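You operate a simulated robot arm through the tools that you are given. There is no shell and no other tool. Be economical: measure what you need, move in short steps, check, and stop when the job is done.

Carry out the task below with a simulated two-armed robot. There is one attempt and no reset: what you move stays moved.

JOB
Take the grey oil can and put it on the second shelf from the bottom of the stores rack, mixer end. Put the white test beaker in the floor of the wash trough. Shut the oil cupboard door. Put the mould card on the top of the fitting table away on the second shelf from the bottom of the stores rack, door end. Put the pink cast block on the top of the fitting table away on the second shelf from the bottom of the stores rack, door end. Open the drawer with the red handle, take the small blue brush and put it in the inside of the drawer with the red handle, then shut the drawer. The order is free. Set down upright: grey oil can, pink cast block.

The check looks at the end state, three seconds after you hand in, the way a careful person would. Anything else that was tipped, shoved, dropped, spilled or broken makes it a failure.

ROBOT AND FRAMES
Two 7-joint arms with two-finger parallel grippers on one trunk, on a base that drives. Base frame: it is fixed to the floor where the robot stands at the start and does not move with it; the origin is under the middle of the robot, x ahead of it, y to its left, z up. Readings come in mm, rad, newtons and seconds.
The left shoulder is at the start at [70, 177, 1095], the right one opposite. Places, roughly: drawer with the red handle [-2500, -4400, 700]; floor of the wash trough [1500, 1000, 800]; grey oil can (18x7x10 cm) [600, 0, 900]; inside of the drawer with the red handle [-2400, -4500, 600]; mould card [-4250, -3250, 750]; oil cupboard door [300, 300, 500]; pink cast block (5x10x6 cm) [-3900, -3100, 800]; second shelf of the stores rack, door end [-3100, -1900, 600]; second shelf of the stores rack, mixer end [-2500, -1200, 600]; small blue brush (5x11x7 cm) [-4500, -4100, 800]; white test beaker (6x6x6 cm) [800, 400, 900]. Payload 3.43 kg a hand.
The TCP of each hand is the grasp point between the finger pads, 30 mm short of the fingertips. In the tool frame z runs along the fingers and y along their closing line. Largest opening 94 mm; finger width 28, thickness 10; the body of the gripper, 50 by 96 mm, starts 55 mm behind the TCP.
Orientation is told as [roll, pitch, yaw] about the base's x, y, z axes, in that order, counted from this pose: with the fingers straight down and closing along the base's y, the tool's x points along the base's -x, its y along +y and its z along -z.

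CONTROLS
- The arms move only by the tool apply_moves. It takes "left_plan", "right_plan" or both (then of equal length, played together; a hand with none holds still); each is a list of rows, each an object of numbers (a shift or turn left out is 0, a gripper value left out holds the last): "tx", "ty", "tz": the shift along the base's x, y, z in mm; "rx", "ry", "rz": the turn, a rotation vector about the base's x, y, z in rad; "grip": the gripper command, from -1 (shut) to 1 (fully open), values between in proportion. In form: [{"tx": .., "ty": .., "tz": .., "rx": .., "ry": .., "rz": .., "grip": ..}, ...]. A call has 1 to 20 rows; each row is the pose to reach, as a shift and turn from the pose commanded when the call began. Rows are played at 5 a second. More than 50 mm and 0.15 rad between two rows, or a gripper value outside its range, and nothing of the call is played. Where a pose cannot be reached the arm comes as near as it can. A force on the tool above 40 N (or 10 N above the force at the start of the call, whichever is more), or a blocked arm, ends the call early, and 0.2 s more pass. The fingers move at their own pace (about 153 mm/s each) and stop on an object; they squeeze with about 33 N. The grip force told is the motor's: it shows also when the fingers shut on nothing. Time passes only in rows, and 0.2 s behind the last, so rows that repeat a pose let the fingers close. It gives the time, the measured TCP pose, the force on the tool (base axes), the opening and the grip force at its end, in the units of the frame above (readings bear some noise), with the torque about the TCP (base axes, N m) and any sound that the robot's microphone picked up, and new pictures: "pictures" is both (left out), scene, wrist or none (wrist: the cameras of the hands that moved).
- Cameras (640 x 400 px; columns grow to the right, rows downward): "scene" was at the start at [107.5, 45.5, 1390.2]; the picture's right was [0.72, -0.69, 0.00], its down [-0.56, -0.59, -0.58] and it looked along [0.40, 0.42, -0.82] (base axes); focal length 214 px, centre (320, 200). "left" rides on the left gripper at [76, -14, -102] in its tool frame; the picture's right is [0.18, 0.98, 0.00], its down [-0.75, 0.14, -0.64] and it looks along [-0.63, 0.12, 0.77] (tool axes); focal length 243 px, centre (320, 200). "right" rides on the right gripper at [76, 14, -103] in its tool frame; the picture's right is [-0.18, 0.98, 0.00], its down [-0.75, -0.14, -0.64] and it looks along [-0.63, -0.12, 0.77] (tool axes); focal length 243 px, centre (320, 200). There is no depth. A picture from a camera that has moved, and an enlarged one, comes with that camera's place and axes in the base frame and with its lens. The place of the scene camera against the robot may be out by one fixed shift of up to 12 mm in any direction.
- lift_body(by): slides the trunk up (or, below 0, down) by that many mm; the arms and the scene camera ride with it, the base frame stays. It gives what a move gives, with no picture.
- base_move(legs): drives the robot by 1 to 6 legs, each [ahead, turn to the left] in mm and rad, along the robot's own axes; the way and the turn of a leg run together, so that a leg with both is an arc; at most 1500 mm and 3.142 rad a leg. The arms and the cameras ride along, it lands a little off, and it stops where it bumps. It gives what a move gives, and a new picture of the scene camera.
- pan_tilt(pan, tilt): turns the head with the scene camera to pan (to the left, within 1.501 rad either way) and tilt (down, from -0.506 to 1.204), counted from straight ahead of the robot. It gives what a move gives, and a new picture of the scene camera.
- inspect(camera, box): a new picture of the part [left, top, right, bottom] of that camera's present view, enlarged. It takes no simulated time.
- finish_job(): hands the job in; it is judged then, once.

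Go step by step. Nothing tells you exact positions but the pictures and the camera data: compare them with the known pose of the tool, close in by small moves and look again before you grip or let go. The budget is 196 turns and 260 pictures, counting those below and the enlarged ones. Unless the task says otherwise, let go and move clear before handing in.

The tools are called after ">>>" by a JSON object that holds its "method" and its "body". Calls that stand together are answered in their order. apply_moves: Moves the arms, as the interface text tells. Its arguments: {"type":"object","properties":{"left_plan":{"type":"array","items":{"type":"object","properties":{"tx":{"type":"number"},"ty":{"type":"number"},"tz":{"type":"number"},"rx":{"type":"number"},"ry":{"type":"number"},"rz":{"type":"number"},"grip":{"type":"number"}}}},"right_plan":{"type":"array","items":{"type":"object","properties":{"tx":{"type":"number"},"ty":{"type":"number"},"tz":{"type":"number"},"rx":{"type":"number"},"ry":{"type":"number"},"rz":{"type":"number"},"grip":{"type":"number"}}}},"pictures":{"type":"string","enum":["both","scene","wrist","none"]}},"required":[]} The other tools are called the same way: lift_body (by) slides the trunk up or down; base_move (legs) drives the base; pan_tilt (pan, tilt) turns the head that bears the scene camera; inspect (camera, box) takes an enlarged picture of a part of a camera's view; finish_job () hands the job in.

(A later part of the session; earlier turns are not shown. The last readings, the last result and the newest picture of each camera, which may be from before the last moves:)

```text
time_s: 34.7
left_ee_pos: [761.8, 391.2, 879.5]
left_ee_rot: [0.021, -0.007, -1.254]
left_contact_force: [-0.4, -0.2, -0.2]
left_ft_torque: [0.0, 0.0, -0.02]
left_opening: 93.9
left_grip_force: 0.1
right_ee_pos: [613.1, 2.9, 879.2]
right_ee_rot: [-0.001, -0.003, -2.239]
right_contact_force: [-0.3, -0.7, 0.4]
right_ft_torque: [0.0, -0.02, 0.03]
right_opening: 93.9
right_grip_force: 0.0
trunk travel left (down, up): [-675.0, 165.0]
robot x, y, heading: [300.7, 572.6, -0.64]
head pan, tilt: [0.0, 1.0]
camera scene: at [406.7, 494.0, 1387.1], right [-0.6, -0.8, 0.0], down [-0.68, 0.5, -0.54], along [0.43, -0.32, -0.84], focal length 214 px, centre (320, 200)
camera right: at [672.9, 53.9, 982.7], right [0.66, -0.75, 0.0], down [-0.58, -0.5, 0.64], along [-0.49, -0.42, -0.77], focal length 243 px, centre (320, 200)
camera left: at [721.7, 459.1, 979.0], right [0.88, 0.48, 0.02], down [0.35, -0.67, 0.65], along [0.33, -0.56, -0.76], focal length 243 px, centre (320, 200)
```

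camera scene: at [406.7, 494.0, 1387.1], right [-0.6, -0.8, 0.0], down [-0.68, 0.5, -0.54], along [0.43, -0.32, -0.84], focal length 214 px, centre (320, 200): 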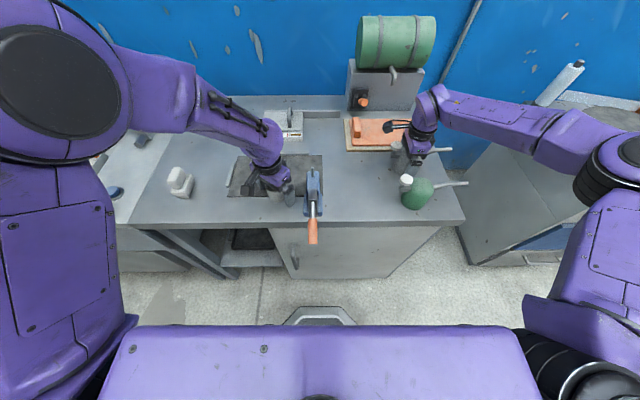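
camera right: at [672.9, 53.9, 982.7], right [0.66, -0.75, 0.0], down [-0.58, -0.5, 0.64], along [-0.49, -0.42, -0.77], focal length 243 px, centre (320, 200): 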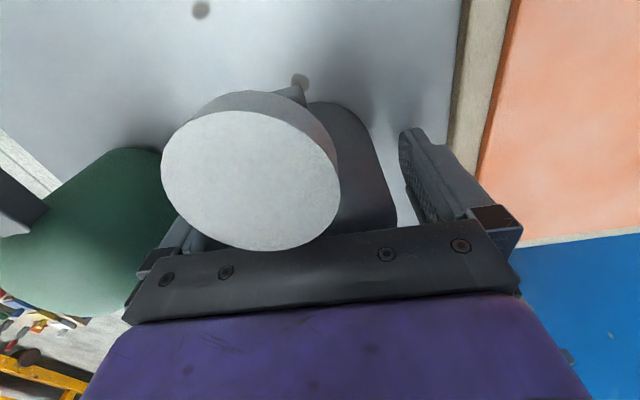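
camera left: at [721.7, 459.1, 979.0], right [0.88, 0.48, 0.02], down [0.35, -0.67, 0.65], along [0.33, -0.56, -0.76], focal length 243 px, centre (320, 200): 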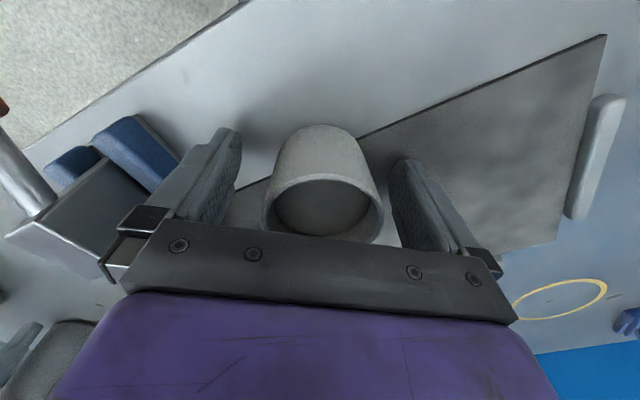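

Both objects are between the fingers with no contact. Closing both grippers.

>>> {"method": "apply_moves", "body": {"left_plan": [{"grip": -0.1}, {"grip": -1}, {"grip": -1}, {"grip": -1}], "right_plan": [{"grip": 0.3}, {"grip": -1}, {"grip": -1}, {"grip": -1}], "pictures": "wrist"}}

```text
time_s: 35.7
left_ee_pos: [761.1, 390.9, 880.3]
left_ee_rot: [0.022, -0.01, -1.253]
left_contact_force: [3.9, 1.5, 7.9]
left_ft_torque: [-0.22, 0.04, 0.1]
left_opening: 60.2
left_grip_force: 32.5
right_ee_pos: [613.4, 3.4, 881.6]
right_ee_rot: [0.002, -0.002, -2.238]
right_contact_force: [-0.7, 0.7, 0.7]
right_ft_torque: [0.01, 0.0, -0.03]
right_opening: 68.0
right_grip_force: 32.8
trunk travel left (down, up): [-675.0, 165.0]
robot x, y, heading: [301.4, 571.1, -0.642]
head pan, tilt: [0.0, 1.0]
camera right: at [672.7, 54.5, 983.5], right [0.66, -0.75, 0.0], down [-0.58, -0.5, 0.64], along [-0.49, -0.42, -0.77], focal length 243 px, centre (320, 200)
camera left: at [721.5, 459.5, 979.6], right [0.88, 0.48, 0.02], down [0.35, -0.67, 0.65], along [0.33, -0.56, -0.76], focal length 243 px, centre (320, 200)
```

right: 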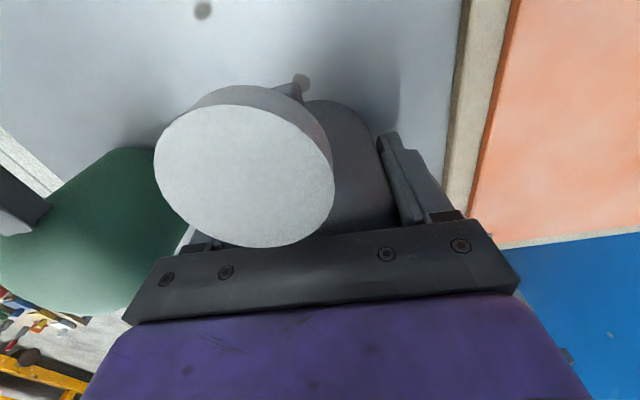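
left: 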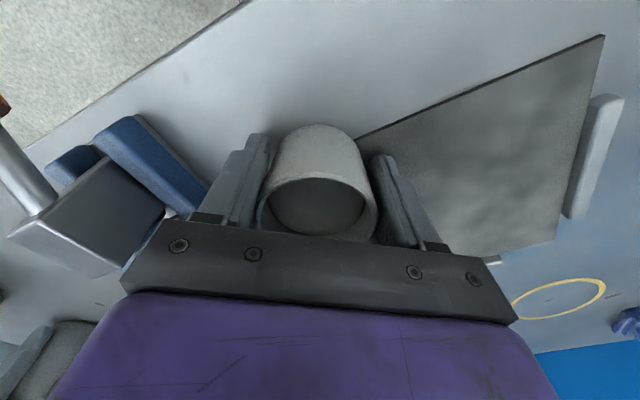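

Both gripped (60 mm and 68 mm). Lifting both.

>>> {"method": "apply_moves", "body": {"left_plan": [{"tz": 15}, {"tz": 40}, {"tz": 80}, {"tz": 125}, {"tz": 170}, {"tz": 215}], "right_plan": [{"tz": 15}, {"tz": 40}, {"tz": 80}, {"tz": 125}, {"tz": 170}, {"tz": 215}]}}

```text
time_s: 37.1
left_ee_pos: [764.3, 390.8, 1095.4]
left_ee_rot: [0.021, -0.007, -1.253]
left_contact_force: [-0.8, -0.2, -3.8]
left_ft_torque: [0.01, -0.01, -0.01]
left_opening: 60.2
left_grip_force: 32.8
right_ee_pos: [611.7, 5.7, 1097.5]
right_ee_rot: [-0.001, -0.004, -2.239]
right_contact_force: [0.0, -0.4, -3.0]
right_ft_torque: [-0.05, -0.03, 0.01]
right_opening: 68.4
right_grip_force: 32.9
trunk travel left (down, up): [-675.0, 165.0]
robot x, y, heading: [302.2, 573.2, -0.638]
head pan, tilt: [0.0, 1.0]
camera scene: at [406.0, 495.9, 1387.2], right [-0.6, -0.8, 0.0], down [-0.68, 0.5, -0.54], along [0.43, -0.32, -0.84], focal length 214 px, centre (320, 200)
camera right: at [670.5, 55.3, 1199.6], right [0.66, -0.75, 0.0], down [-0.58, -0.5, 0.64], along [-0.49, -0.42, -0.76], focal length 243 px, centre (320, 200)
camera left: at [724.9, 458.6, 1195.7], right [0.88, 0.48, 0.02], down [0.35, -0.67, 0.65], along [0.33, -0.56, -0.76], focal length 243 px, centre (320, 200)
```

scene: 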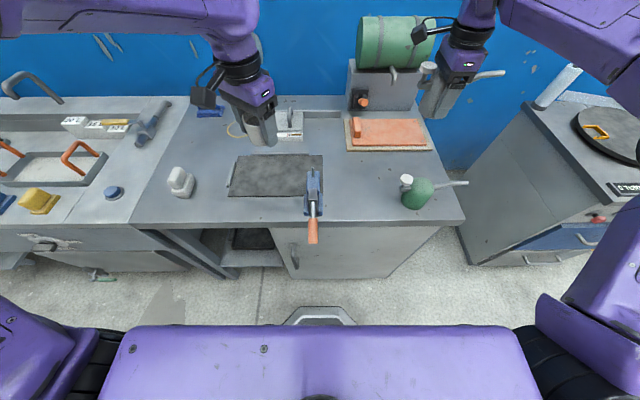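
right: 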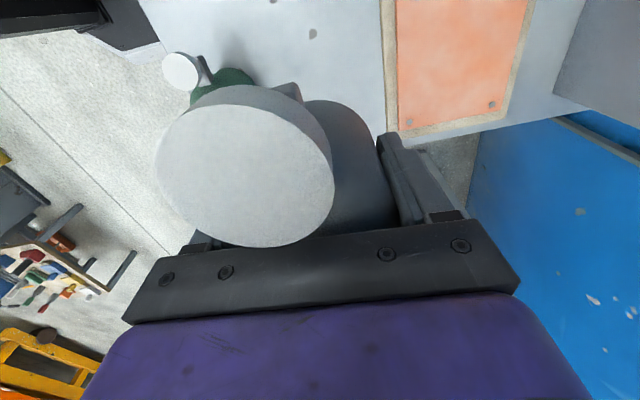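
left: 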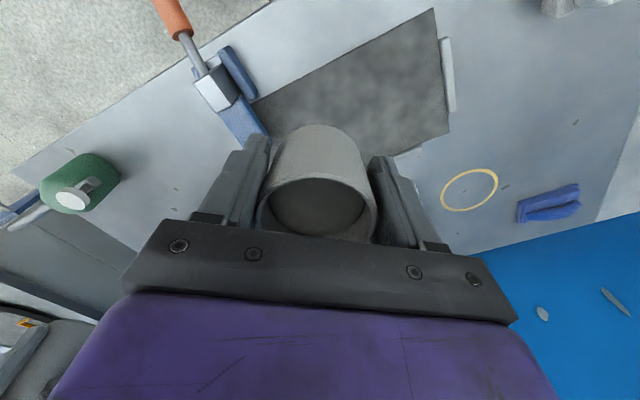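

Both are held. A close look at the cupboard door and at the trough.

>>> {"method": "inspect", "body": {"camera": "scene", "box": [200, 200, 360, 300]}}

>>> {"method": "pan_tilt", "body": {"pan": 0.9, "tilt": 0.7}}

```text
4.00 times, centred on (280, 250) of scene
camera zoom: at [406.0, 495.9, 1387.2], right [-0.6, -0.8, 0.0], down [-0.68, 0.5, -0.54], along [0.43, -0.32, -0.84], focal length 858 px, centre (480, 0)
```

zoom: 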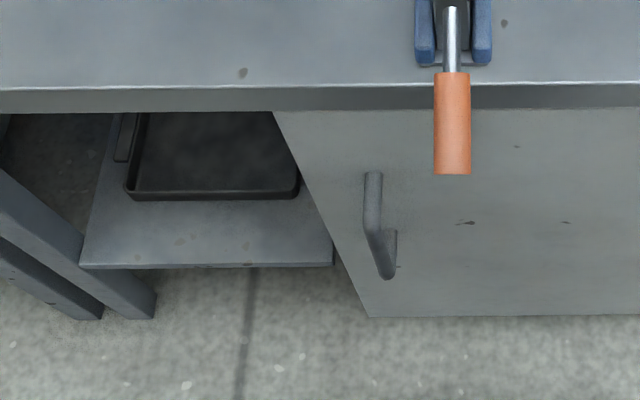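

```text
time_s: 38.3
left_ee_pos: [766.3, 389.1, 1094.6]
left_ee_rot: [0.021, -0.006, -1.254]
left_contact_force: [0.0, 0.2, -3.0]
left_ft_torque: [0.01, -0.01, -0.01]
left_opening: 60.0
left_grip_force: 33.4
right_ee_pos: [611.8, 1.9, 1095.0]
right_ee_rot: [-0.003, -0.002, -2.24]
right_contact_force: [-0.5, -0.1, -2.7]
right_ft_torque: [-0.02, 0.02, 0.01]
right_opening: 68.0
right_grip_force: 32.5
trunk travel left (down, up): [-675.0, 165.0]
robot x, y, heading: [300.3, 574.6, -0.641]
head pan, tilt: [0.901, 0.7]
camera scene: at [433.1, 557.4, 1410.5], right [0.26, -0.97, 0.0], down [-0.62, -0.17, -0.76], along [0.74, 0.2, -0.64], focal length 214 px, centre (320, 200)
```

scene: 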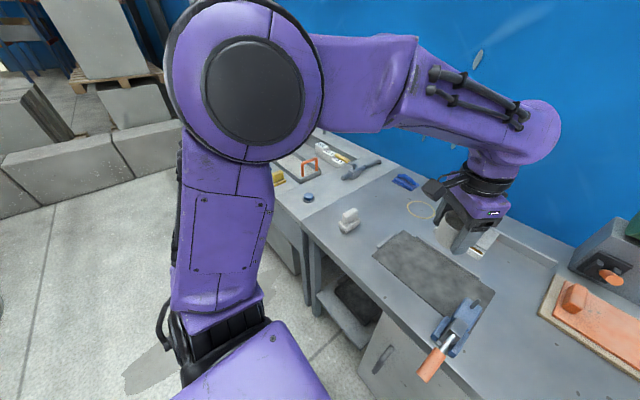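

The door looks flush shut. Now I'll drive along the bench towards the trough with both objects held high.

>>> {"method": "base_move", "body": {"legs": [[0, 1.567], [880, 0]]}}

```text
time_s: 46.8
left_ee_pos: [1008.5, 1768.9, 1096.4]
left_ee_rot: [0.021, -0.008, 0.336]
left_contact_force: [-0.7, 0.0, -3.0]
left_ft_torque: [0.0, 0.02, 0.0]
left_opening: 60.2
left_grip_force: 33.0
right_ee_pos: [1396.8, 1623.0, 1097.1]
right_ee_rot: [-0.002, -0.002, -0.65]
right_contact_force: [0.0, -0.1, -2.7]
right_ft_torque: [-0.05, 0.01, 0.01]
right_opening: 67.9
right_grip_force: 32.6
trunk travel left (down, up): [-675.0, 165.0]
robot x, y, heading: [828.8, 1307.8, 0.95]
head pan, tilt: [0.901, 0.7]
camera scene: at [845.6, 1419.0, 1410.5], right [0.96, 0.28, 0.0], down [0.18, -0.62, -0.76], along [-0.21, 0.73, -0.64], focal length 214 px, centre (320, 200)
```

scene: 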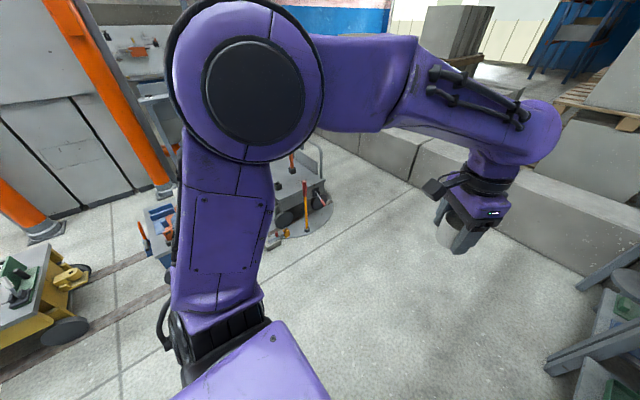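

>>> {"method": "base_move", "body": {"legs": [[0, -1.59]]}}

>>> {"method": "pan_tilt", "body": {"pan": 0.1, "tilt": 1.0}}

```text
time_s: 51.1
left_ee_pos: [1295.7, 1119.7, 1095.0]
left_ee_rot: [0.021, -0.008, -1.25]
left_contact_force: [0.1, 0.1, -1.8]
left_ft_torque: [0.02, 0.01, 0.04]
left_opening: 59.9
left_grip_force: 33.2
right_ee_pos: [1143.9, 733.3, 1095.3]
right_ee_rot: [-0.003, -0.001, -2.235]
right_contact_force: [0.3, 0.7, -2.3]
right_ft_torque: [0.02, -0.01, 0.03]
right_opening: 68.2
right_grip_force: 33.4
trunk travel left (down, up): [-675.0, 165.0]
robot x, y, heading: [832.2, 1302.7, -0.631]
head pan, tilt: [0.901, 0.7]
camera scene: at [962.4, 1288.1, 1410.5], right [0.26, -0.96, 0.0], down [-0.62, -0.17, -0.76], along [0.74, 0.2, -0.64], focal length 214 px, centre (320, 200)
```

scene: 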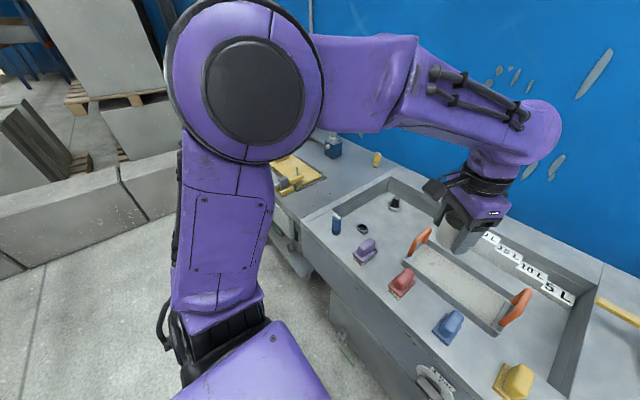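

```text
time_s: 52.2
left_ee_pos: [1295.8, 1120.0, 1095.2]
left_ee_rot: [0.02, -0.007, -1.25]
left_contact_force: [-0.1, -0.6, -2.1]
left_ft_torque: [0.03, 0.0, -0.03]
left_opening: 60.1
left_grip_force: 33.0
right_ee_pos: [1144.5, 732.8, 1097.1]
right_ee_rot: [-0.002, -0.002, -2.233]
right_contact_force: [0.0, -0.3, -3.0]
right_ft_torque: [0.03, -0.03, 0.0]
right_opening: 68.0
right_grip_force: 32.8
trunk travel left (down, up): [-675.0, 165.0]
robot x, y, heading: [829.2, 1304.3, -0.638]
head pan, tilt: [0.099, 1.0]
camera scene: at [940.4, 1230.3, 1387.1], right [-0.51, -0.86, 0.0], down [-0.72, 0.43, -0.54], along [0.46, -0.27, -0.84], focal length 214 px, centre (320, 200)
```

scene: 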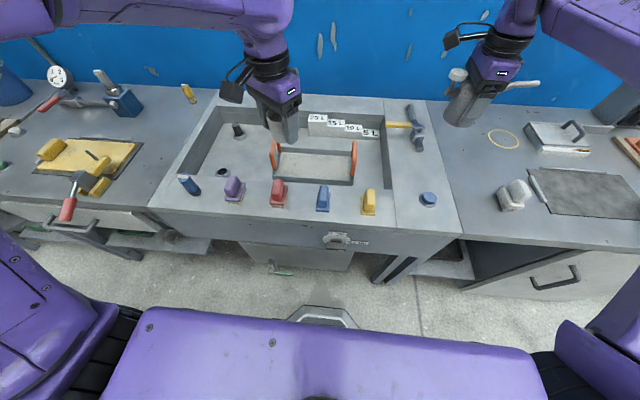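

The trough is in front, with an inner tray (orange handles), a drain and a small item on its floor. Zooming to find a free patch of floor.

>>> {"method": "inspect", "body": {"camera": "scene", "box": [160, 90, 400, 240]}}

>>> {"method": "inspect", "body": {"camera": "left", "box": [0, 0, 640, 400]}}

```text
2.67 times, centred on (280, 165) of scene
camera zoom: at [940.4, 1230.3, 1387.1], right [-0.51, -0.86, 0.0], down [-0.72, 0.43, -0.54], along [0.46, -0.27, -0.84], focal length 572 px, centre (427, 293)
```

zoom: 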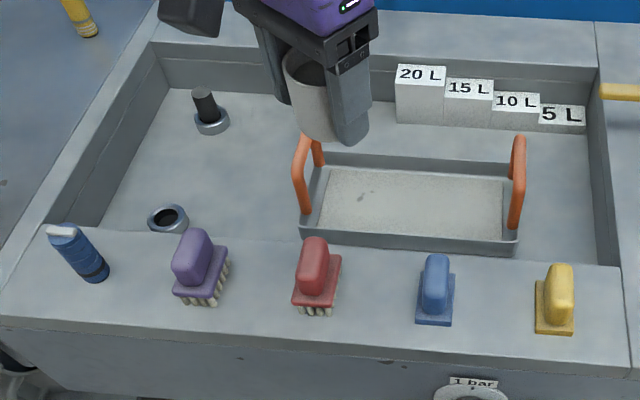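

```text
1.00 times, centred on (320, 200) of left
camera zoom: at [1255.6, 1188.8, 1195.0], right [0.87, 0.49, 0.02], down [0.36, -0.67, 0.65], along [0.33, -0.56, -0.76], focal length 243 px, centre (320, 200)
```

zoom: 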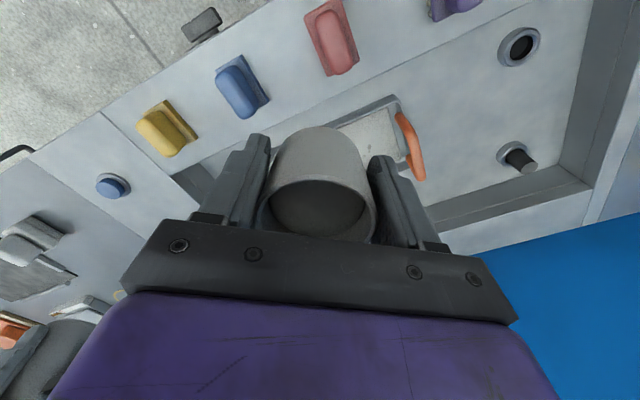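

The drain triangulates at [1521,1277,819], so the floor is near z≈805. Free floor patch is about [1549,1178]; moving the beaker above it.

>>> {"method": "apply_moves", "body": {"left_plan": [{"tx": 42, "ty": 10}, {"tx": 84, "ty": 20}, {"tx": 126, "ty": 30}, {"tx": 168, "ty": 40}, {"tx": 210, "ty": 50}, {"tx": 253, "ty": 58}, {"tx": 253, "ty": 58, "tz": -45}, {"tx": 253, "ty": 58, "tz": -90}, {"tx": 253, "ty": 58, "tz": -130}]}}

```text
time_s: 54.2
left_ee_pos: [1551.6, 1176.3, 964.2]
left_ee_rot: [0.021, -0.005, -1.25]
left_contact_force: [0.2, -0.5, -2.1]
left_ft_torque: [0.0, 0.03, 0.03]
left_opening: 60.1
left_grip_force: 33.2
right_ee_pos: [1144.8, 734.6, 1094.6]
right_ee_rot: [-0.003, -0.005, -2.233]
right_contact_force: [-0.1, 1.0, -2.9]
right_ft_torque: [-0.04, 0.03, 0.04]
right_opening: 68.0
right_grip_force: 33.0
trunk travel left (down, up): [-675.0, 165.0]
robot x, y, heading: [832.4, 1302.6, -0.629]
head pan, tilt: [0.099, 1.0]
camera scene: at [942.3, 1230.0, 1387.0], right [-0.51, -0.86, 0.0], down [-0.73, 0.43, -0.54], along [0.46, -0.27, -0.84], focal length 214 px, centre (320, 200)
camera left: at [1511.0, 1245.7, 1065.1], right [0.87, 0.49, 0.02], down [0.36, -0.67, 0.65], along [0.33, -0.56, -0.76], focal length 243 px, centre (320, 200)
```

scene: 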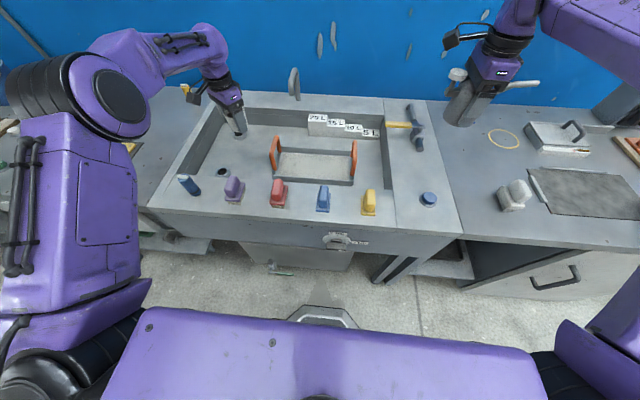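
left: 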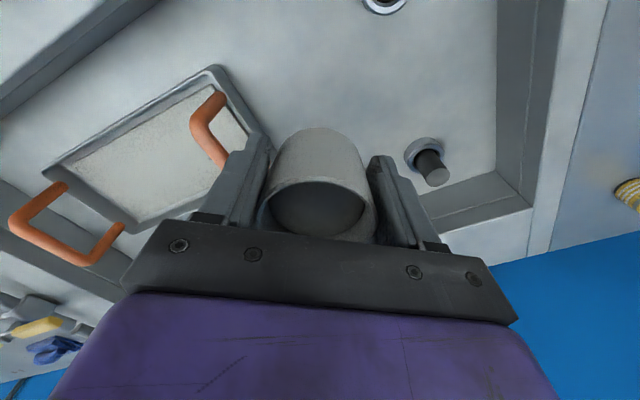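

The landing spot is clear on all sides. Lowering slowly until contact.

>>> {"method": "apply_moves", "body": {"left_plan": [{"tz": -45}, {"tz": -85}, {"tz": -95}, {"tz": -102}, {"tz": -107}, {"tz": -112}]}}

```text
time_s: 55.6
left_ee_pos: [1549.4, 1179.4, 853.3]
left_ee_rot: [0.02, -0.01, -1.25]
left_contact_force: [0.4, 0.3, -2.1]
left_ft_torque: [0.02, -0.01, 0.0]
left_opening: 59.9
left_grip_force: 33.1
right_ee_pos: [1144.4, 734.4, 1095.6]
right_ee_rot: [-0.002, -0.003, -2.235]
right_contact_force: [0.1, -1.0, -3.1]
right_ft_torque: [0.0, 0.04, 0.0]
right_opening: 67.9
right_grip_force: 33.4
trunk travel left (down, up): [-675.0, 165.0]
robot x, y, heading: [828.7, 1301.9, -0.636]
head pan, tilt: [0.099, 1.0]
camera scene: at [940.6, 1230.3, 1387.1], right [-0.51, -0.86, 0.0], down [-0.72, 0.43, -0.54], along [0.46, -0.27, -0.84], focal length 214 px, centre (320, 200)
camera left: at [1508.5, 1246.9, 953.3], right [0.87, 0.49, 0.02], down [0.36, -0.67, 0.65], along [0.33, -0.56, -0.76], focal length 243 px, centre (320, 200)
```

scene: 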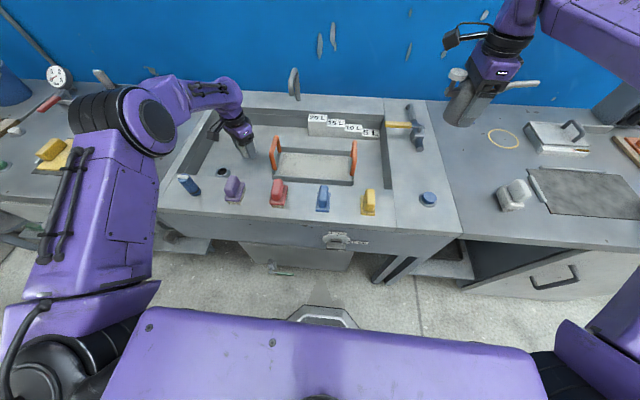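
left: 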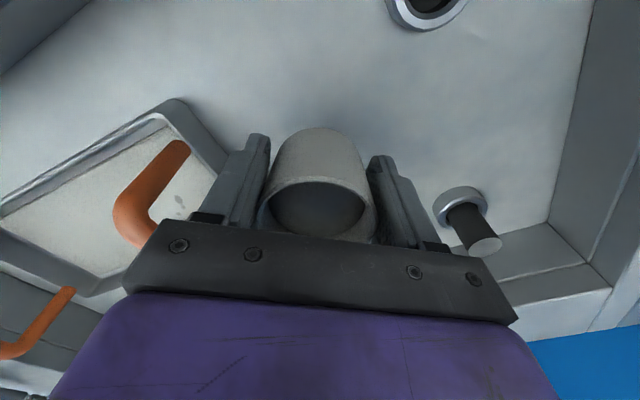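

No contact yet; continuing down in fine steps.

>>> {"method": "apply_moves", "body": {"left_plan": [{"tz": -6}, {"tz": -12}, {"tz": -17}, {"tz": -22}], "pictures": "wrist"}}

```text
time_s: 56.6
left_ee_pos: [1549.6, 1177.8, 830.8]
left_ee_rot: [0.021, -0.007, -1.251]
left_contact_force: [0.1, -0.1, -2.1]
left_ft_torque: [0.02, 0.03, 0.0]
left_opening: 60.1
left_grip_force: 33.2
right_ee_pos: [1143.3, 734.1, 1095.7]
right_ee_rot: [-0.002, -0.004, -2.234]
right_contact_force: [0.7, -0.3, -3.3]
right_ft_torque: [-0.01, 0.02, 0.01]
right_opening: 67.9
right_grip_force: 33.1
trunk travel left (down, up): [-675.0, 165.0]
robot x, y, heading: [831.4, 1303.0, -0.635]
head pan, tilt: [0.099, 1.0]
camera left: at [1508.5, 1246.6, 931.1], right [0.87, 0.49, 0.02], down [0.36, -0.67, 0.65], along [0.33, -0.56, -0.76], focal length 243 px, centre (320, 200)
```

left: 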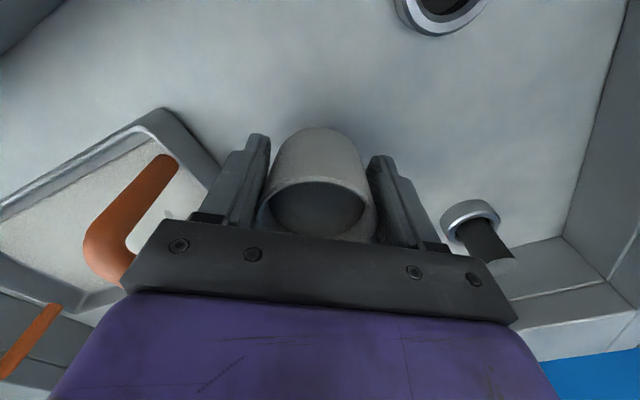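

Still free; re-triangulation suggests the floor is nearer z≈745, with handle and pipe clearances fine. Continuing down gently.

>>> {"method": "apply_moves", "body": {"left_plan": [{"tz": -8}, {"tz": -15}, {"tz": -22}, {"tz": -28}, {"tz": -34}, {"tz": -39}, {"tz": -44}, {"tz": -48}], "pictures": "wrist"}}

```text
time_s: 58.4
left_ee_pos: [1548.2, 1178.6, 786.1]
left_ee_rot: [0.024, -0.012, -1.249]
left_contact_force: [0.6, 1.4, 11.0]
left_ft_torque: [-0.08, 0.29, -0.03]
left_opening: 59.6
left_grip_force: 33.7
right_ee_pos: [1142.6, 733.6, 1097.3]
right_ee_rot: [0.001, -0.001, -2.235]
right_contact_force: [-0.2, -0.8, -2.4]
right_ft_torque: [-0.01, 0.03, 0.0]
right_opening: 68.0
right_grip_force: 33.3
trunk travel left (down, up): [-675.0, 165.0]
robot x, y, heading: [835.3, 1300.5, -0.631]
head pan, tilt: [0.099, 1.0]
camera left: at [1508.3, 1247.2, 885.5], right [0.87, 0.49, 0.02], down [0.36, -0.67, 0.65], along [0.33, -0.56, -0.76], focal length 243 px, centre (320, 200)
```

left: 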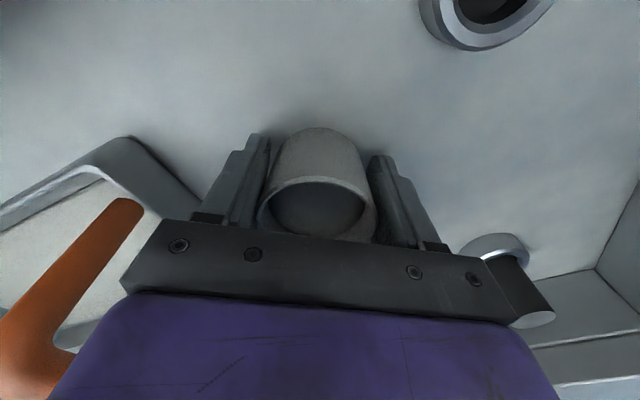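

The beaker stands on the floor (contact at TCP 786). Releasing with a modest opening and rising straight up.

>>> {"method": "apply_moves", "body": {"left_plan": [{"grip": 0.6}, {"grip": 0.6}, {"tz": 20}, {"tz": 60}, {"tz": 105}, {"tz": 150}, {"tz": 195}, {"tz": 240}, {"tz": 285}, {"tz": 315}]}}

```text
time_s: 60.6
left_ee_pos: [1548.7, 1180.7, 1099.0]
left_ee_rot: [0.021, -0.005, -1.25]
left_contact_force: [0.3, 0.7, 0.1]
left_ft_torque: [-0.02, -0.03, 0.03]
left_opening: 75.3
left_grip_force: 0.0
right_ee_pos: [1143.0, 735.5, 1095.2]
right_ee_rot: [-0.002, -0.001, -2.234]
right_contact_force: [-0.3, 0.1, -4.3]
right_ft_torque: [-0.06, 0.06, 0.04]
right_opening: 67.9
right_grip_force: 33.2
trunk travel left (down, up): [-675.0, 165.0]
robot x, y, heading: [834.4, 1304.1, -0.634]
head pan, tilt: [0.099, 1.0]
camera scene: at [939.9, 1230.3, 1387.1], right [-0.51, -0.86, 0.0], down [-0.72, 0.43, -0.54], along [0.46, -0.27, -0.84], focal length 214 px, centre (320, 200)
camera left: at [1509.4, 1248.9, 1198.9], right [0.87, 0.49, 0.02], down [0.36, -0.67, 0.65], along [0.33, -0.56, -0.76], focal length 243 px, centre (320, 200)
```

scene: 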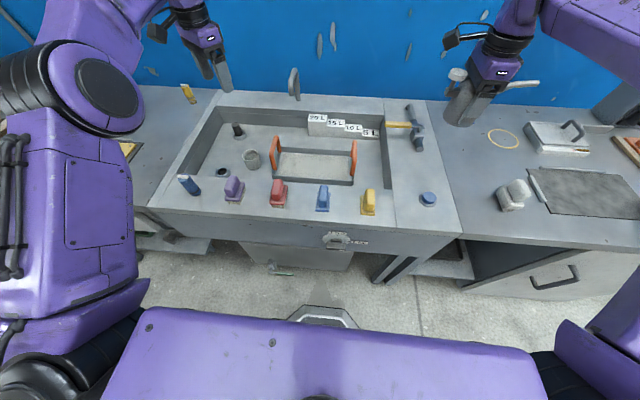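
left: 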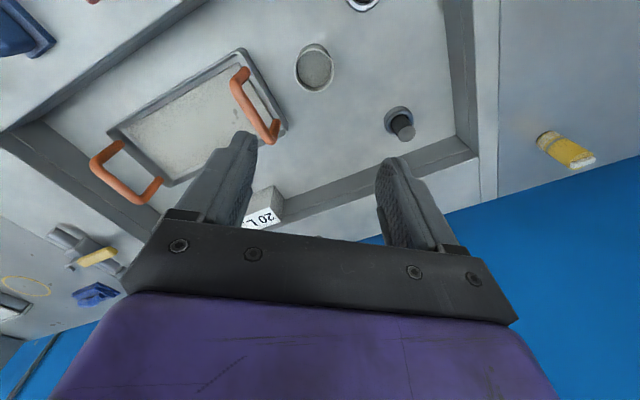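

The beaker stands upright on the trough floor. Now I'll tuck the left hand in and turn towards the stores rack with the can.

>>> {"method": "apply_moves", "body": {"left_plan": [{"tx": -39, "ty": 17, "grip": -1}, {"tx": -78, "ty": 34}, {"tx": -117, "ty": 51}, {"tx": -156, "ty": 68}, {"tx": -195, "ty": 85}, {"tx": -236, "ty": 101}], "pictures": "none"}}

>>> {"method": "base_move", "body": {"legs": [[0, -1.86]]}}

>>> {"method": "pan_tilt", "body": {"pan": 0.0, "tilt": 0.4}}

```text
time_s: 62.0
left_ee_pos: [1309.7, 1281.8, 1098.6]
left_ee_rot: [0.026, -0.008, -1.25]
left_contact_force: [0.0, -0.8, 0.8]
left_ft_torque: [0.02, -0.08, 0.03]
left_opening: 0.2
left_grip_force: 33.4
right_ee_pos: [1142.6, 734.7, 1096.8]
right_ee_rot: [-0.001, -0.002, -2.233]
right_contact_force: [-0.5, -0.6, -3.3]
right_ft_torque: [-0.01, -0.02, -0.01]
right_opening: 67.8
right_grip_force: 32.7
trunk travel left (down, up): [-675.0, 165.0]
robot x, y, heading: [833.7, 1305.1, -0.633]
head pan, tilt: [0.099, 1.0]
```

```text
time_s: 66.9
left_ee_pos: [669.7, 850.3, 1097.9]
left_ee_rot: [0.022, -0.005, -3.117]
left_contact_force: [0.4, -0.3, -0.1]
left_ft_torque: [0.0, 0.03, -0.02]
left_opening: 0.0
left_grip_force: 32.9
right_ee_pos: [196.1, 1172.1, 1096.0]
right_ee_rot: [-0.002, -0.001, 2.178]
right_contact_force: [-1.2, 0.0, -3.0]
right_ft_torque: [0.09, 0.02, 0.01]
right_opening: 67.9
right_grip_force: 33.4
trunk travel left (down, up): [-675.0, 165.0]
robot x, y, heading: [835.1, 1306.7, -2.504]
head pan, tilt: [0.099, 1.0]
camera scene: at [747.2, 1219.2, 1387.1], right [-0.67, 0.74, 0.0], down [0.62, 0.57, -0.54], along [-0.4, -0.36, -0.84], focal length 214 px, centre (320, 200)
```

scene: 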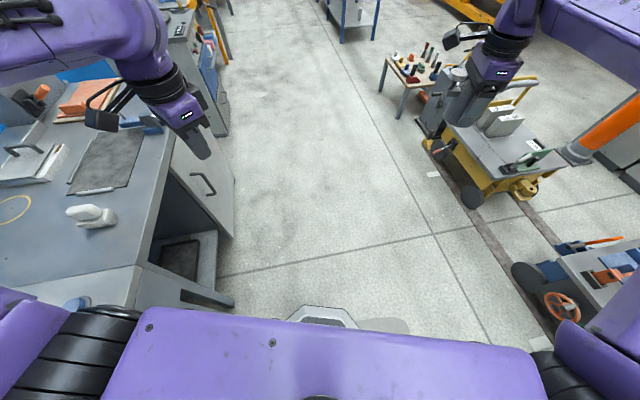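

```text
time_s: 67.9
left_ee_pos: [669.3, 850.1, 1098.1]
left_ee_rot: [0.022, -0.005, -3.118]
left_contact_force: [0.8, -0.6, 0.2]
left_ft_torque: [-0.03, 0.02, 0.02]
left_opening: 0.0
left_grip_force: 32.4
right_ee_pos: [195.8, 1171.3, 1095.8]
right_ee_rot: [0.0, -0.003, 2.182]
right_contact_force: [0.6, -0.1, -2.9]
right_ft_torque: [0.02, 0.0, 0.04]
right_opening: 68.3
right_grip_force: 33.0
trunk travel left (down, up): [-675.0, 165.0]
robot x, y, heading: [831.3, 1304.7, -2.506]
head pan, tilt: [0.0, 0.4]
camera scene: at [724.5, 1210.6, 1437.3], right [-0.6, 0.8, 0.0], down [0.31, 0.23, -0.92], along [-0.74, -0.55, -0.39], focal length 214 px, centre (320, 200)
```

scene: 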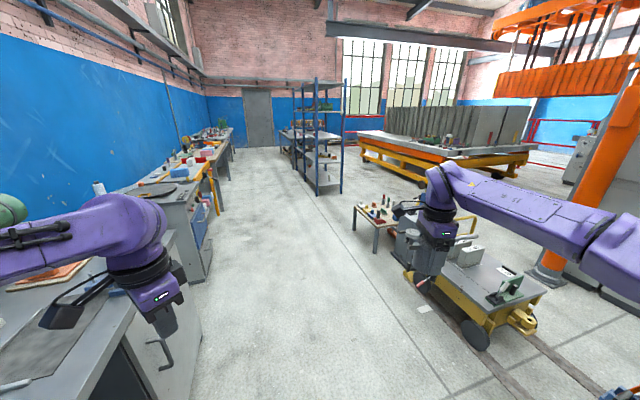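

The blue stores rack stands ahead, long side parallel to the lane. Before leaving I'll double-check the cupboard door from this side view.

>>> {"method": "inspect", "body": {"camera": "scene", "box": [60, 240, 260, 400]}}

>>> {"method": "inspect", "body": {"camera": "scene", "box": [240, 60, 440, 220]}}

```text
2.50 times, centred on (160, 320) of scene
camera zoom: at [724.5, 1210.6, 1437.3], right [-0.6, 0.8, 0.0], down [0.31, 0.23, -0.92], along [-0.74, -0.55, -0.39], focal length 536 px, centre (720, -100)
```

zoom: 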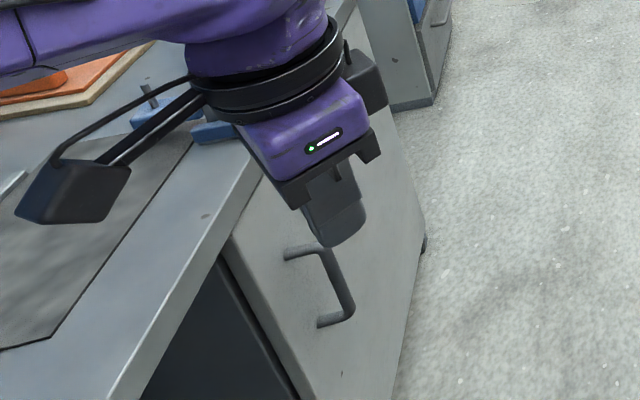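

```text
2.50 times, centred on (340, 140) of scene
camera zoom: at [724.5, 1210.6, 1437.3], right [-0.6, 0.8, 0.0], down [0.31, 0.23, -0.92], along [-0.74, -0.55, -0.39], focal length 536 px, centre (270, 350)
```

zoom: 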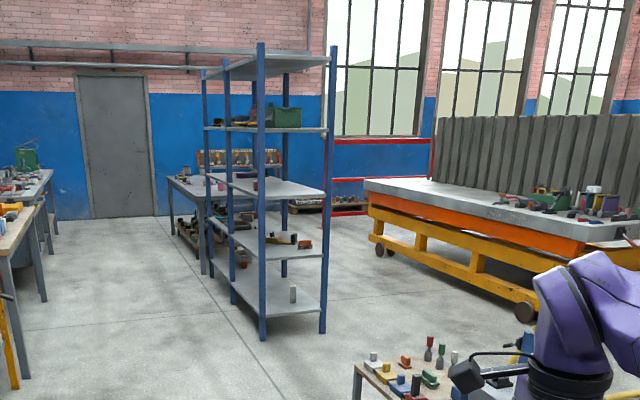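

The rack has five levels; shelf 2 looks about z≈600 with roughly 400 mm to the next shelf. The near end is the mixer end. I'll drive down the lane towards it.

>>> {"method": "base_move", "body": {"legs": [[0, 0.15], [1500, 0], [1300, 0]]}}

>>> {"method": "pan_tilt", "body": {"pan": -0.45, "tilt": 0.45}}

```text
time_s: 82.3
left_ee_pos: [-1272.8, -1178.1, 1097.9]
left_ee_rot: [0.021, -0.007, -2.964]
left_contact_force: [-0.5, -0.6, -0.1]
left_ft_torque: [-0.02, 0.0, -0.01]
left_opening: 0.0
left_grip_force: 32.8
right_ee_pos: [-1788.3, -932.8, 1097.0]
right_ee_rot: [-0.001, -0.004, 2.335]
right_contact_force: [0.0, -0.4, -2.6]
right_ft_torque: [0.0, 0.02, -0.04]
right_opening: 68.1
right_grip_force: 33.1
trunk travel left (down, up): [-675.0, 165.0]
robot x, y, heading: [-1185.2, -703.0, -2.344]
head pan, tilt: [0.0, 0.4]
camera scene: at [-1273.9, -814.7, 1437.4], right [-0.71, 0.7, 0.0], down [0.27, 0.28, -0.92], along [-0.65, -0.66, -0.39], focal length 214 px, centre (320, 200)
```

scene: 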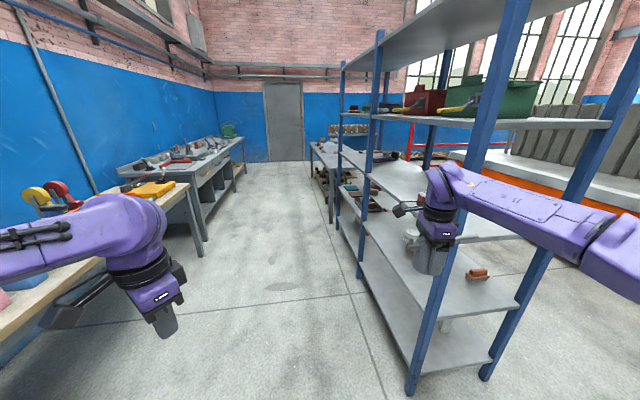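

```text
time_s: 83.2
left_ee_pos: [-1270.6, -1177.6, 1097.6]
left_ee_rot: [0.021, -0.007, -2.961]
left_contact_force: [1.6, -0.1, -0.6]
left_ft_torque: [-0.01, 0.02, -0.01]
left_opening: 0.0
left_grip_force: 33.6
right_ee_pos: [-1789.0, -933.3, 1097.1]
right_ee_rot: [-0.002, -0.004, 2.337]
right_contact_force: [0.3, -0.3, -2.3]
right_ft_torque: [0.01, 0.03, 0.01]
right_opening: 68.3
right_grip_force: 32.5
trunk travel left (down, up): [-675.0, 165.0]
robot x, y, heading: [-1180.4, -709.6, -2.349]
head pan, tilt: [-0.45, 0.45]
camera scene: at [-1295.4, -779.7, 1432.7], right [-0.34, 0.94, 0.0], down [0.41, 0.15, -0.9], along [-0.85, -0.3, -0.44], focal length 214 px, centre (320, 200)
```

scene: 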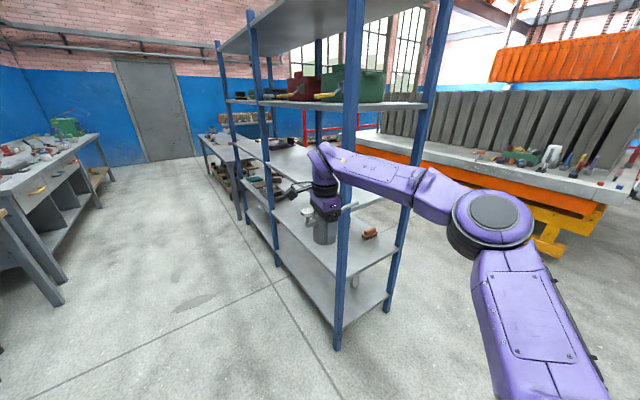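

The rack has two bays of about 900 mm; the near front post is at about [-2114,-951]. Let me zoom in on the shelves.

>>> {"method": "inspect", "body": {"camera": "scene", "box": [200, 80, 440, 360]}}

```text
1.43 times, centred on (320, 220) of scene
camera zoom: at [-1295.4, -779.7, 1432.7], right [-0.34, 0.94, 0.0], down [0.41, 0.15, -0.9], along [-0.85, -0.3, -0.44], focal length 306 px, centre (320, 171)
```

zoom: 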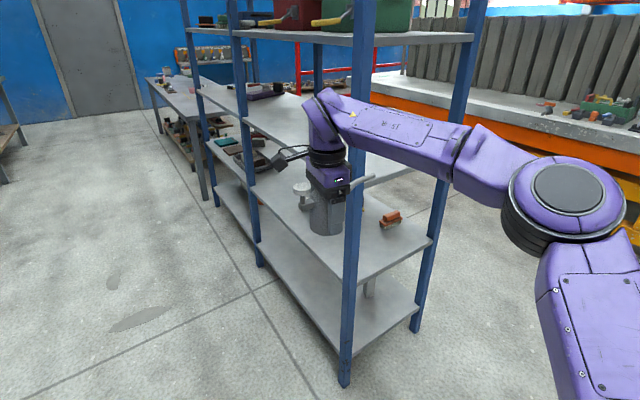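

Shelf 2 is at about z≈575–600 with ~350 mm clear above. I'll go down the lane keeping the right elbow clear of the posts, then face the rack from 1 m away.

>>> {"method": "base_move", "body": {"legs": [[0, 0.457], [1270, 0], [0, -1.891]]}}

>>> {"method": "pan_tilt", "body": {"pan": 0.0, "tilt": 0.6}}

```text
time_s: 95.5
left_ee_pos: [-2068.5, -1864.9, 1097.3]
left_ee_rot: [0.02, -0.009, 1.853]
left_contact_force: [0.5, -0.4, -1.0]
left_ft_torque: [0.02, -0.03, -0.01]
left_opening: 0.0
left_grip_force: 33.2
right_ee_pos: [-1878.6, -1326.2, 1095.3]
right_ee_rot: [-0.002, -0.003, 0.869]
right_contact_force: [0.6, 0.2, -2.4]
right_ft_torque: [0.04, 0.01, 0.0]
right_opening: 68.1
right_grip_force: 33.3
trunk travel left (down, up): [-675.0, 165.0]
robot x, y, heading: [-1590.1, -1908.3, 2.471]
head pan, tilt: [-0.45, 0.45]
camera scene: at [-1659.9, -1798.6, 1432.7], right [0.9, 0.43, 0.0], down [0.19, -0.39, -0.9], along [-0.39, 0.81, -0.44], focal length 214 px, centre (320, 200)
```

scene: 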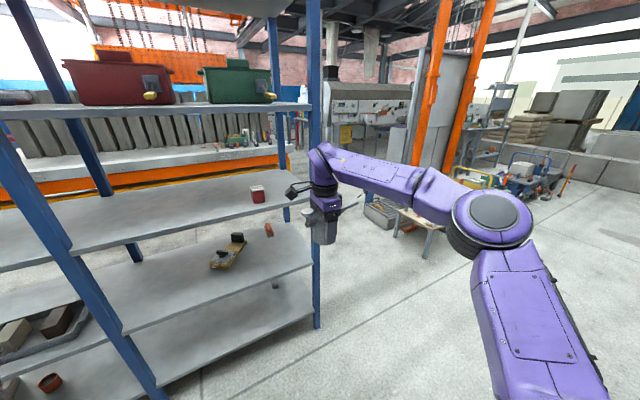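

```text
time_s: 96.4
left_ee_pos: [-2067.0, -1865.1, 1097.8]
left_ee_rot: [0.02, -0.006, 1.854]
left_contact_force: [0.1, -0.1, 0.8]
left_ft_torque: [-0.01, 0.01, -0.03]
left_opening: 0.0
left_grip_force: 33.2
right_ee_pos: [-1878.0, -1325.6, 1095.3]
right_ee_rot: [-0.001, -0.003, 0.87]
right_contact_force: [0.5, 0.3, -3.2]
right_ft_torque: [0.01, 0.01, -0.01]
right_opening: 68.0
right_grip_force: 32.5
trunk travel left (down, up): [-675.0, 165.0]
robot x, y, heading: [-1589.7, -1908.4, 2.469]
head pan, tilt: [0.0, 0.6]
camera scene: at [-1689.3, -1826.4, 1419.2], right [0.62, 0.78, 0.0], down [0.44, -0.35, -0.82], along [-0.65, 0.51, -0.57], focal length 214 px, centre (320, 200)
```

scene: 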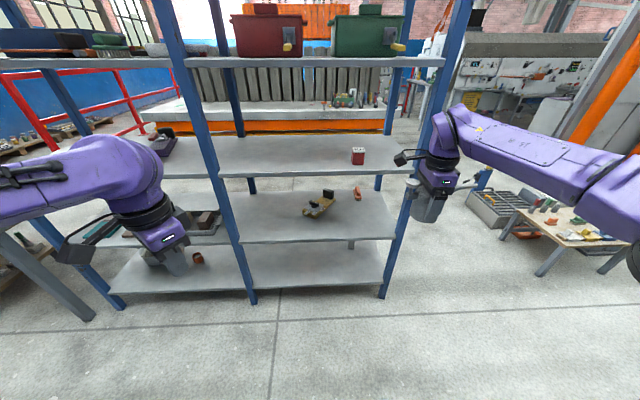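

Facing the rack: right bay's shelf 2 has free front space. I'll retract both hands, square up, then lower the trunk so the can enters between shelves 2 and 3.

>>> {"method": "apply_moves", "body": {"left_plan": [{"tx": 15, "ty": -11}, {"tx": 30, "ty": -22}, {"tx": 45, "ty": -34}, {"tx": 60, "ty": -46}, {"tx": 70, "ty": -56}, {"tx": 70, "ty": -56}], "right_plan": [{"tx": 35, "ty": -27}, {"tx": 70, "ty": -54}, {"tx": 105, "ty": -81}, {"tx": 140, "ty": -108}, {"tx": 172, "ty": -135}, {"tx": 202, "ty": -161}], "pictures": "none"}}

>>> {"method": "base_move", "body": {"legs": [[0, 0.046]]}}

>>> {"method": "lift_body", "body": {"by": -330}}

```text
time_s: 97.8
left_ee_pos: [-1995.8, -1921.6, 1100.8]
left_ee_rot: [0.023, -0.01, 1.853]
left_contact_force: [0.6, -1.3, -0.7]
left_ft_torque: [0.02, 0.02, 0.03]
left_opening: 0.0
left_grip_force: 32.9
right_ee_pos: [-1675.0, -1488.3, 1096.0]
right_ee_rot: [0.0, -0.002, 0.869]
right_contact_force: [-0.1, 0.5, -2.3]
right_ft_torque: [0.01, 0.03, 0.0]
right_opening: 68.1
right_grip_force: 32.7
trunk travel left (down, up): [-675.0, 165.0]
robot x, y, heading: [-1589.2, -1907.0, 2.466]
head pan, tilt: [0.0, 0.6]
```

```text
time_s: 98.6
left_ee_pos: [-1995.5, -1938.6, 1098.7]
left_ee_rot: [0.02, -0.007, 1.901]
left_contact_force: [-0.5, -1.0, 0.4]
left_ft_torque: [0.0, -0.01, -0.01]
left_opening: 0.1
left_grip_force: 32.6
right_ee_pos: [-1696.3, -1493.0, 1096.8]
right_ee_rot: [-0.003, -0.002, 0.915]
right_contact_force: [-0.2, 0.0, -3.0]
right_ft_torque: [0.01, -0.01, -0.02]
right_opening: 68.0
right_grip_force: 32.8
trunk travel left (down, up): [-675.0, 165.0]
robot x, y, heading: [-1586.0, -1909.0, 2.517]
head pan, tilt: [0.0, 0.6]
camera scene: at [-1692.5, -1830.7, 1419.1], right [0.59, 0.81, 0.0], down [0.46, -0.33, -0.82], along [-0.67, 0.48, -0.57], focal length 214 px, centre (320, 200)
```

scene: 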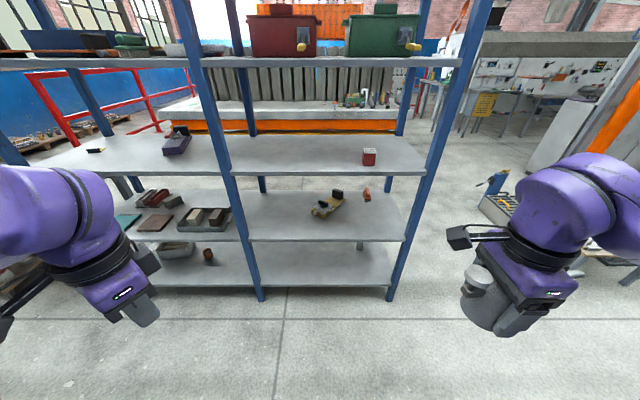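

```text
time_s: 101.8
left_ee_pos: [-1995.7, -1938.5, 769.1]
left_ee_rot: [0.021, -0.006, 1.898]
left_contact_force: [-0.3, -0.7, -0.1]
left_ft_torque: [-0.03, 0.0, 0.03]
left_opening: 0.1
left_grip_force: 32.3
right_ee_pos: [-1696.1, -1494.3, 765.4]
right_ee_rot: [-0.001, -0.004, 0.915]
right_contact_force: [-0.4, 0.2, -2.3]
right_ft_torque: [0.03, -0.01, 0.02]
right_opening: 68.1
right_grip_force: 33.2
trunk travel left (down, up): [-345.0, 495.0]
robot x, y, heading: [-1586.0, -1908.8, 2.517]
head pan, tilt: [0.0, 0.6]
```

Trunk is down. Driving forward to the rack.

>>> {"method": "base_move", "body": {"legs": [[500, 0]]}}

```text
time_s: 104.8
left_ee_pos: [-2405.9, -1643.4, 767.9]
left_ee_rot: [0.021, -0.007, 1.901]
left_contact_force: [-0.3, -0.3, -0.5]
left_ft_torque: [-0.02, -0.04, -0.02]
left_opening: 0.3
left_grip_force: 33.0
right_ee_pos: [-2108.6, -1196.1, 766.8]
right_ee_rot: [-0.002, -0.005, 0.92]
right_contact_force: [-1.0, 0.2, -2.8]
right_ft_torque: [0.01, -0.01, 0.0]
right_opening: 67.9
right_grip_force: 33.0
trunk travel left (down, up): [-345.0, 495.0]
robot x, y, heading: [-2001.5, -1605.4, 2.517]
head pan, tilt: [0.0, 0.6]
camera scene: at [-2104.1, -1535.6, 1089.1], right [0.58, 0.81, 0.0], down [0.46, -0.33, -0.82], along [-0.67, 0.48, -0.57], focal length 214 px, centre (320, 200)
```

scene: 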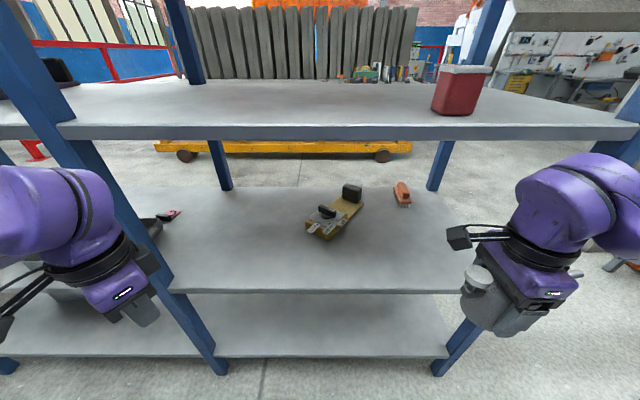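

Clear view: shelf 2 top ≈575, shelf 3 underside ≈975. Lowering the right hand to carry the can just above shelf 2, then moving in.

>>> {"method": "apply_moves", "body": {"right_plan": [{"tz": -40}, {"tz": -80}, {"tz": -110}, {"tx": -27, "ty": -37, "tz": -110}, {"tx": -54, "ty": -75, "tz": -110}, {"tx": -90, "ty": -49, "tz": -110}, {"tx": -126, "ty": -23, "tz": -110}]}}

```text
time_s: 106.4
left_ee_pos: [-2406.8, -1644.8, 768.7]
left_ee_rot: [0.02, -0.007, 1.903]
left_contact_force: [0.1, 1.3, -0.1]
left_ft_torque: [-0.01, -0.03, 0.01]
left_opening: 0.0
left_grip_force: 32.7
right_ee_pos: [-2234.0, -1220.5, 655.7]
right_ee_rot: [-0.003, -0.005, 0.918]
right_contact_force: [0.5, 1.7, -1.9]
right_ft_torque: [-0.01, -0.02, 0.0]
right_opening: 67.8
right_grip_force: 33.1
trunk travel left (down, up): [-345.0, 495.0]
robot x, y, heading: [-2001.2, -1606.7, 2.516]
head pan, tilt: [0.0, 0.6]
camera scene: at [-2104.6, -1535.8, 1089.0], right [0.58, 0.81, 0.0], down [0.46, -0.33, -0.82], along [-0.67, 0.48, -0.57], focal length 214 px, centre (320, 200)
camera right: at [-2290.5, -1272.8, 758.0], right [-0.67, 0.74, 0.0], down [0.57, 0.51, 0.64], along [0.48, 0.43, -0.76], focal length 243 px, centre (320, 200)
```

scene: 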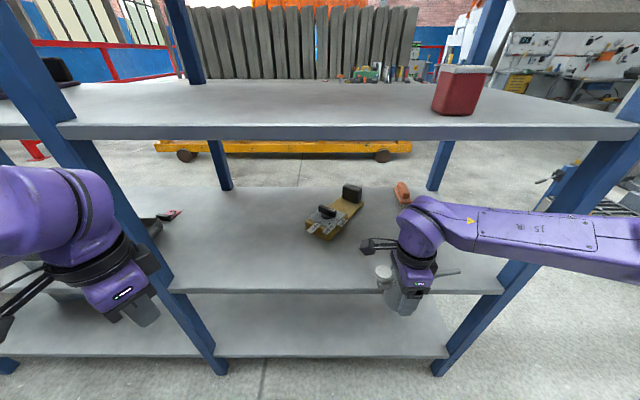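
right: 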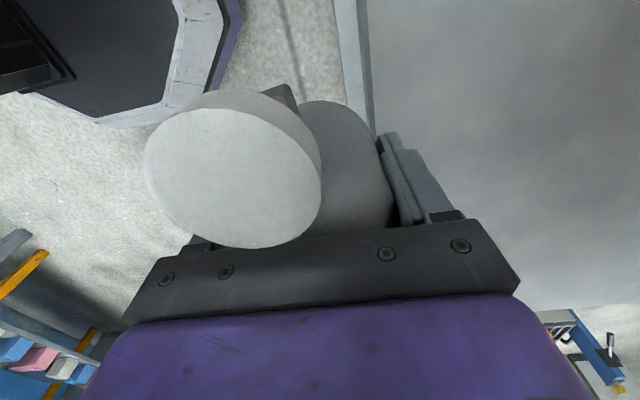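

The forearm would come close to the right post, so I'll shift the robot about 120 mm to the left: back off, angle, approach again.

>>> {"method": "base_move", "body": {"legs": [[-450, 0], [0, 0.32], [400, 0], [0, -0.4]]}}

```text
time_s: 113.5
left_ee_pos: [-2427.0, -1754.3, 770.2]
left_ee_rot: [0.023, -0.005, 1.827]
left_contact_force: [-0.1, -0.1, -1.0]
left_ft_torque: [-0.03, -0.02, -0.01]
left_opening: 0.2
left_grip_force: 33.4
right_ee_pos: [-2221.9, -1346.2, 656.3]
right_ee_rot: [-0.002, -0.003, 0.842]
right_contact_force: [-0.6, 0.1, -2.8]
right_ft_torque: [0.02, -0.03, -0.05]
right_opening: 68.0
right_grip_force: 32.9
trunk travel left (down, up): [-345.0, 495.0]
robot x, y, heading: [-2016.9, -1748.5, 2.441]
head pan, tilt: [0.0, 0.6]
camera scene: at [-2116.9, -1669.1, 1089.2], right [0.64, 0.77, 0.0], down [0.43, -0.36, -0.82], along [-0.63, 0.53, -0.57], focal length 214 px, centre (320, 200)
```

scene: 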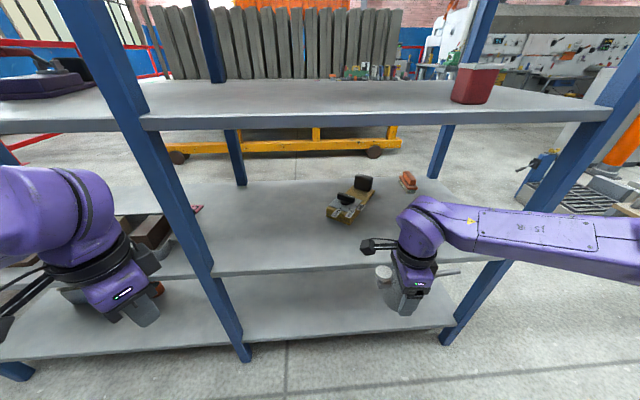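

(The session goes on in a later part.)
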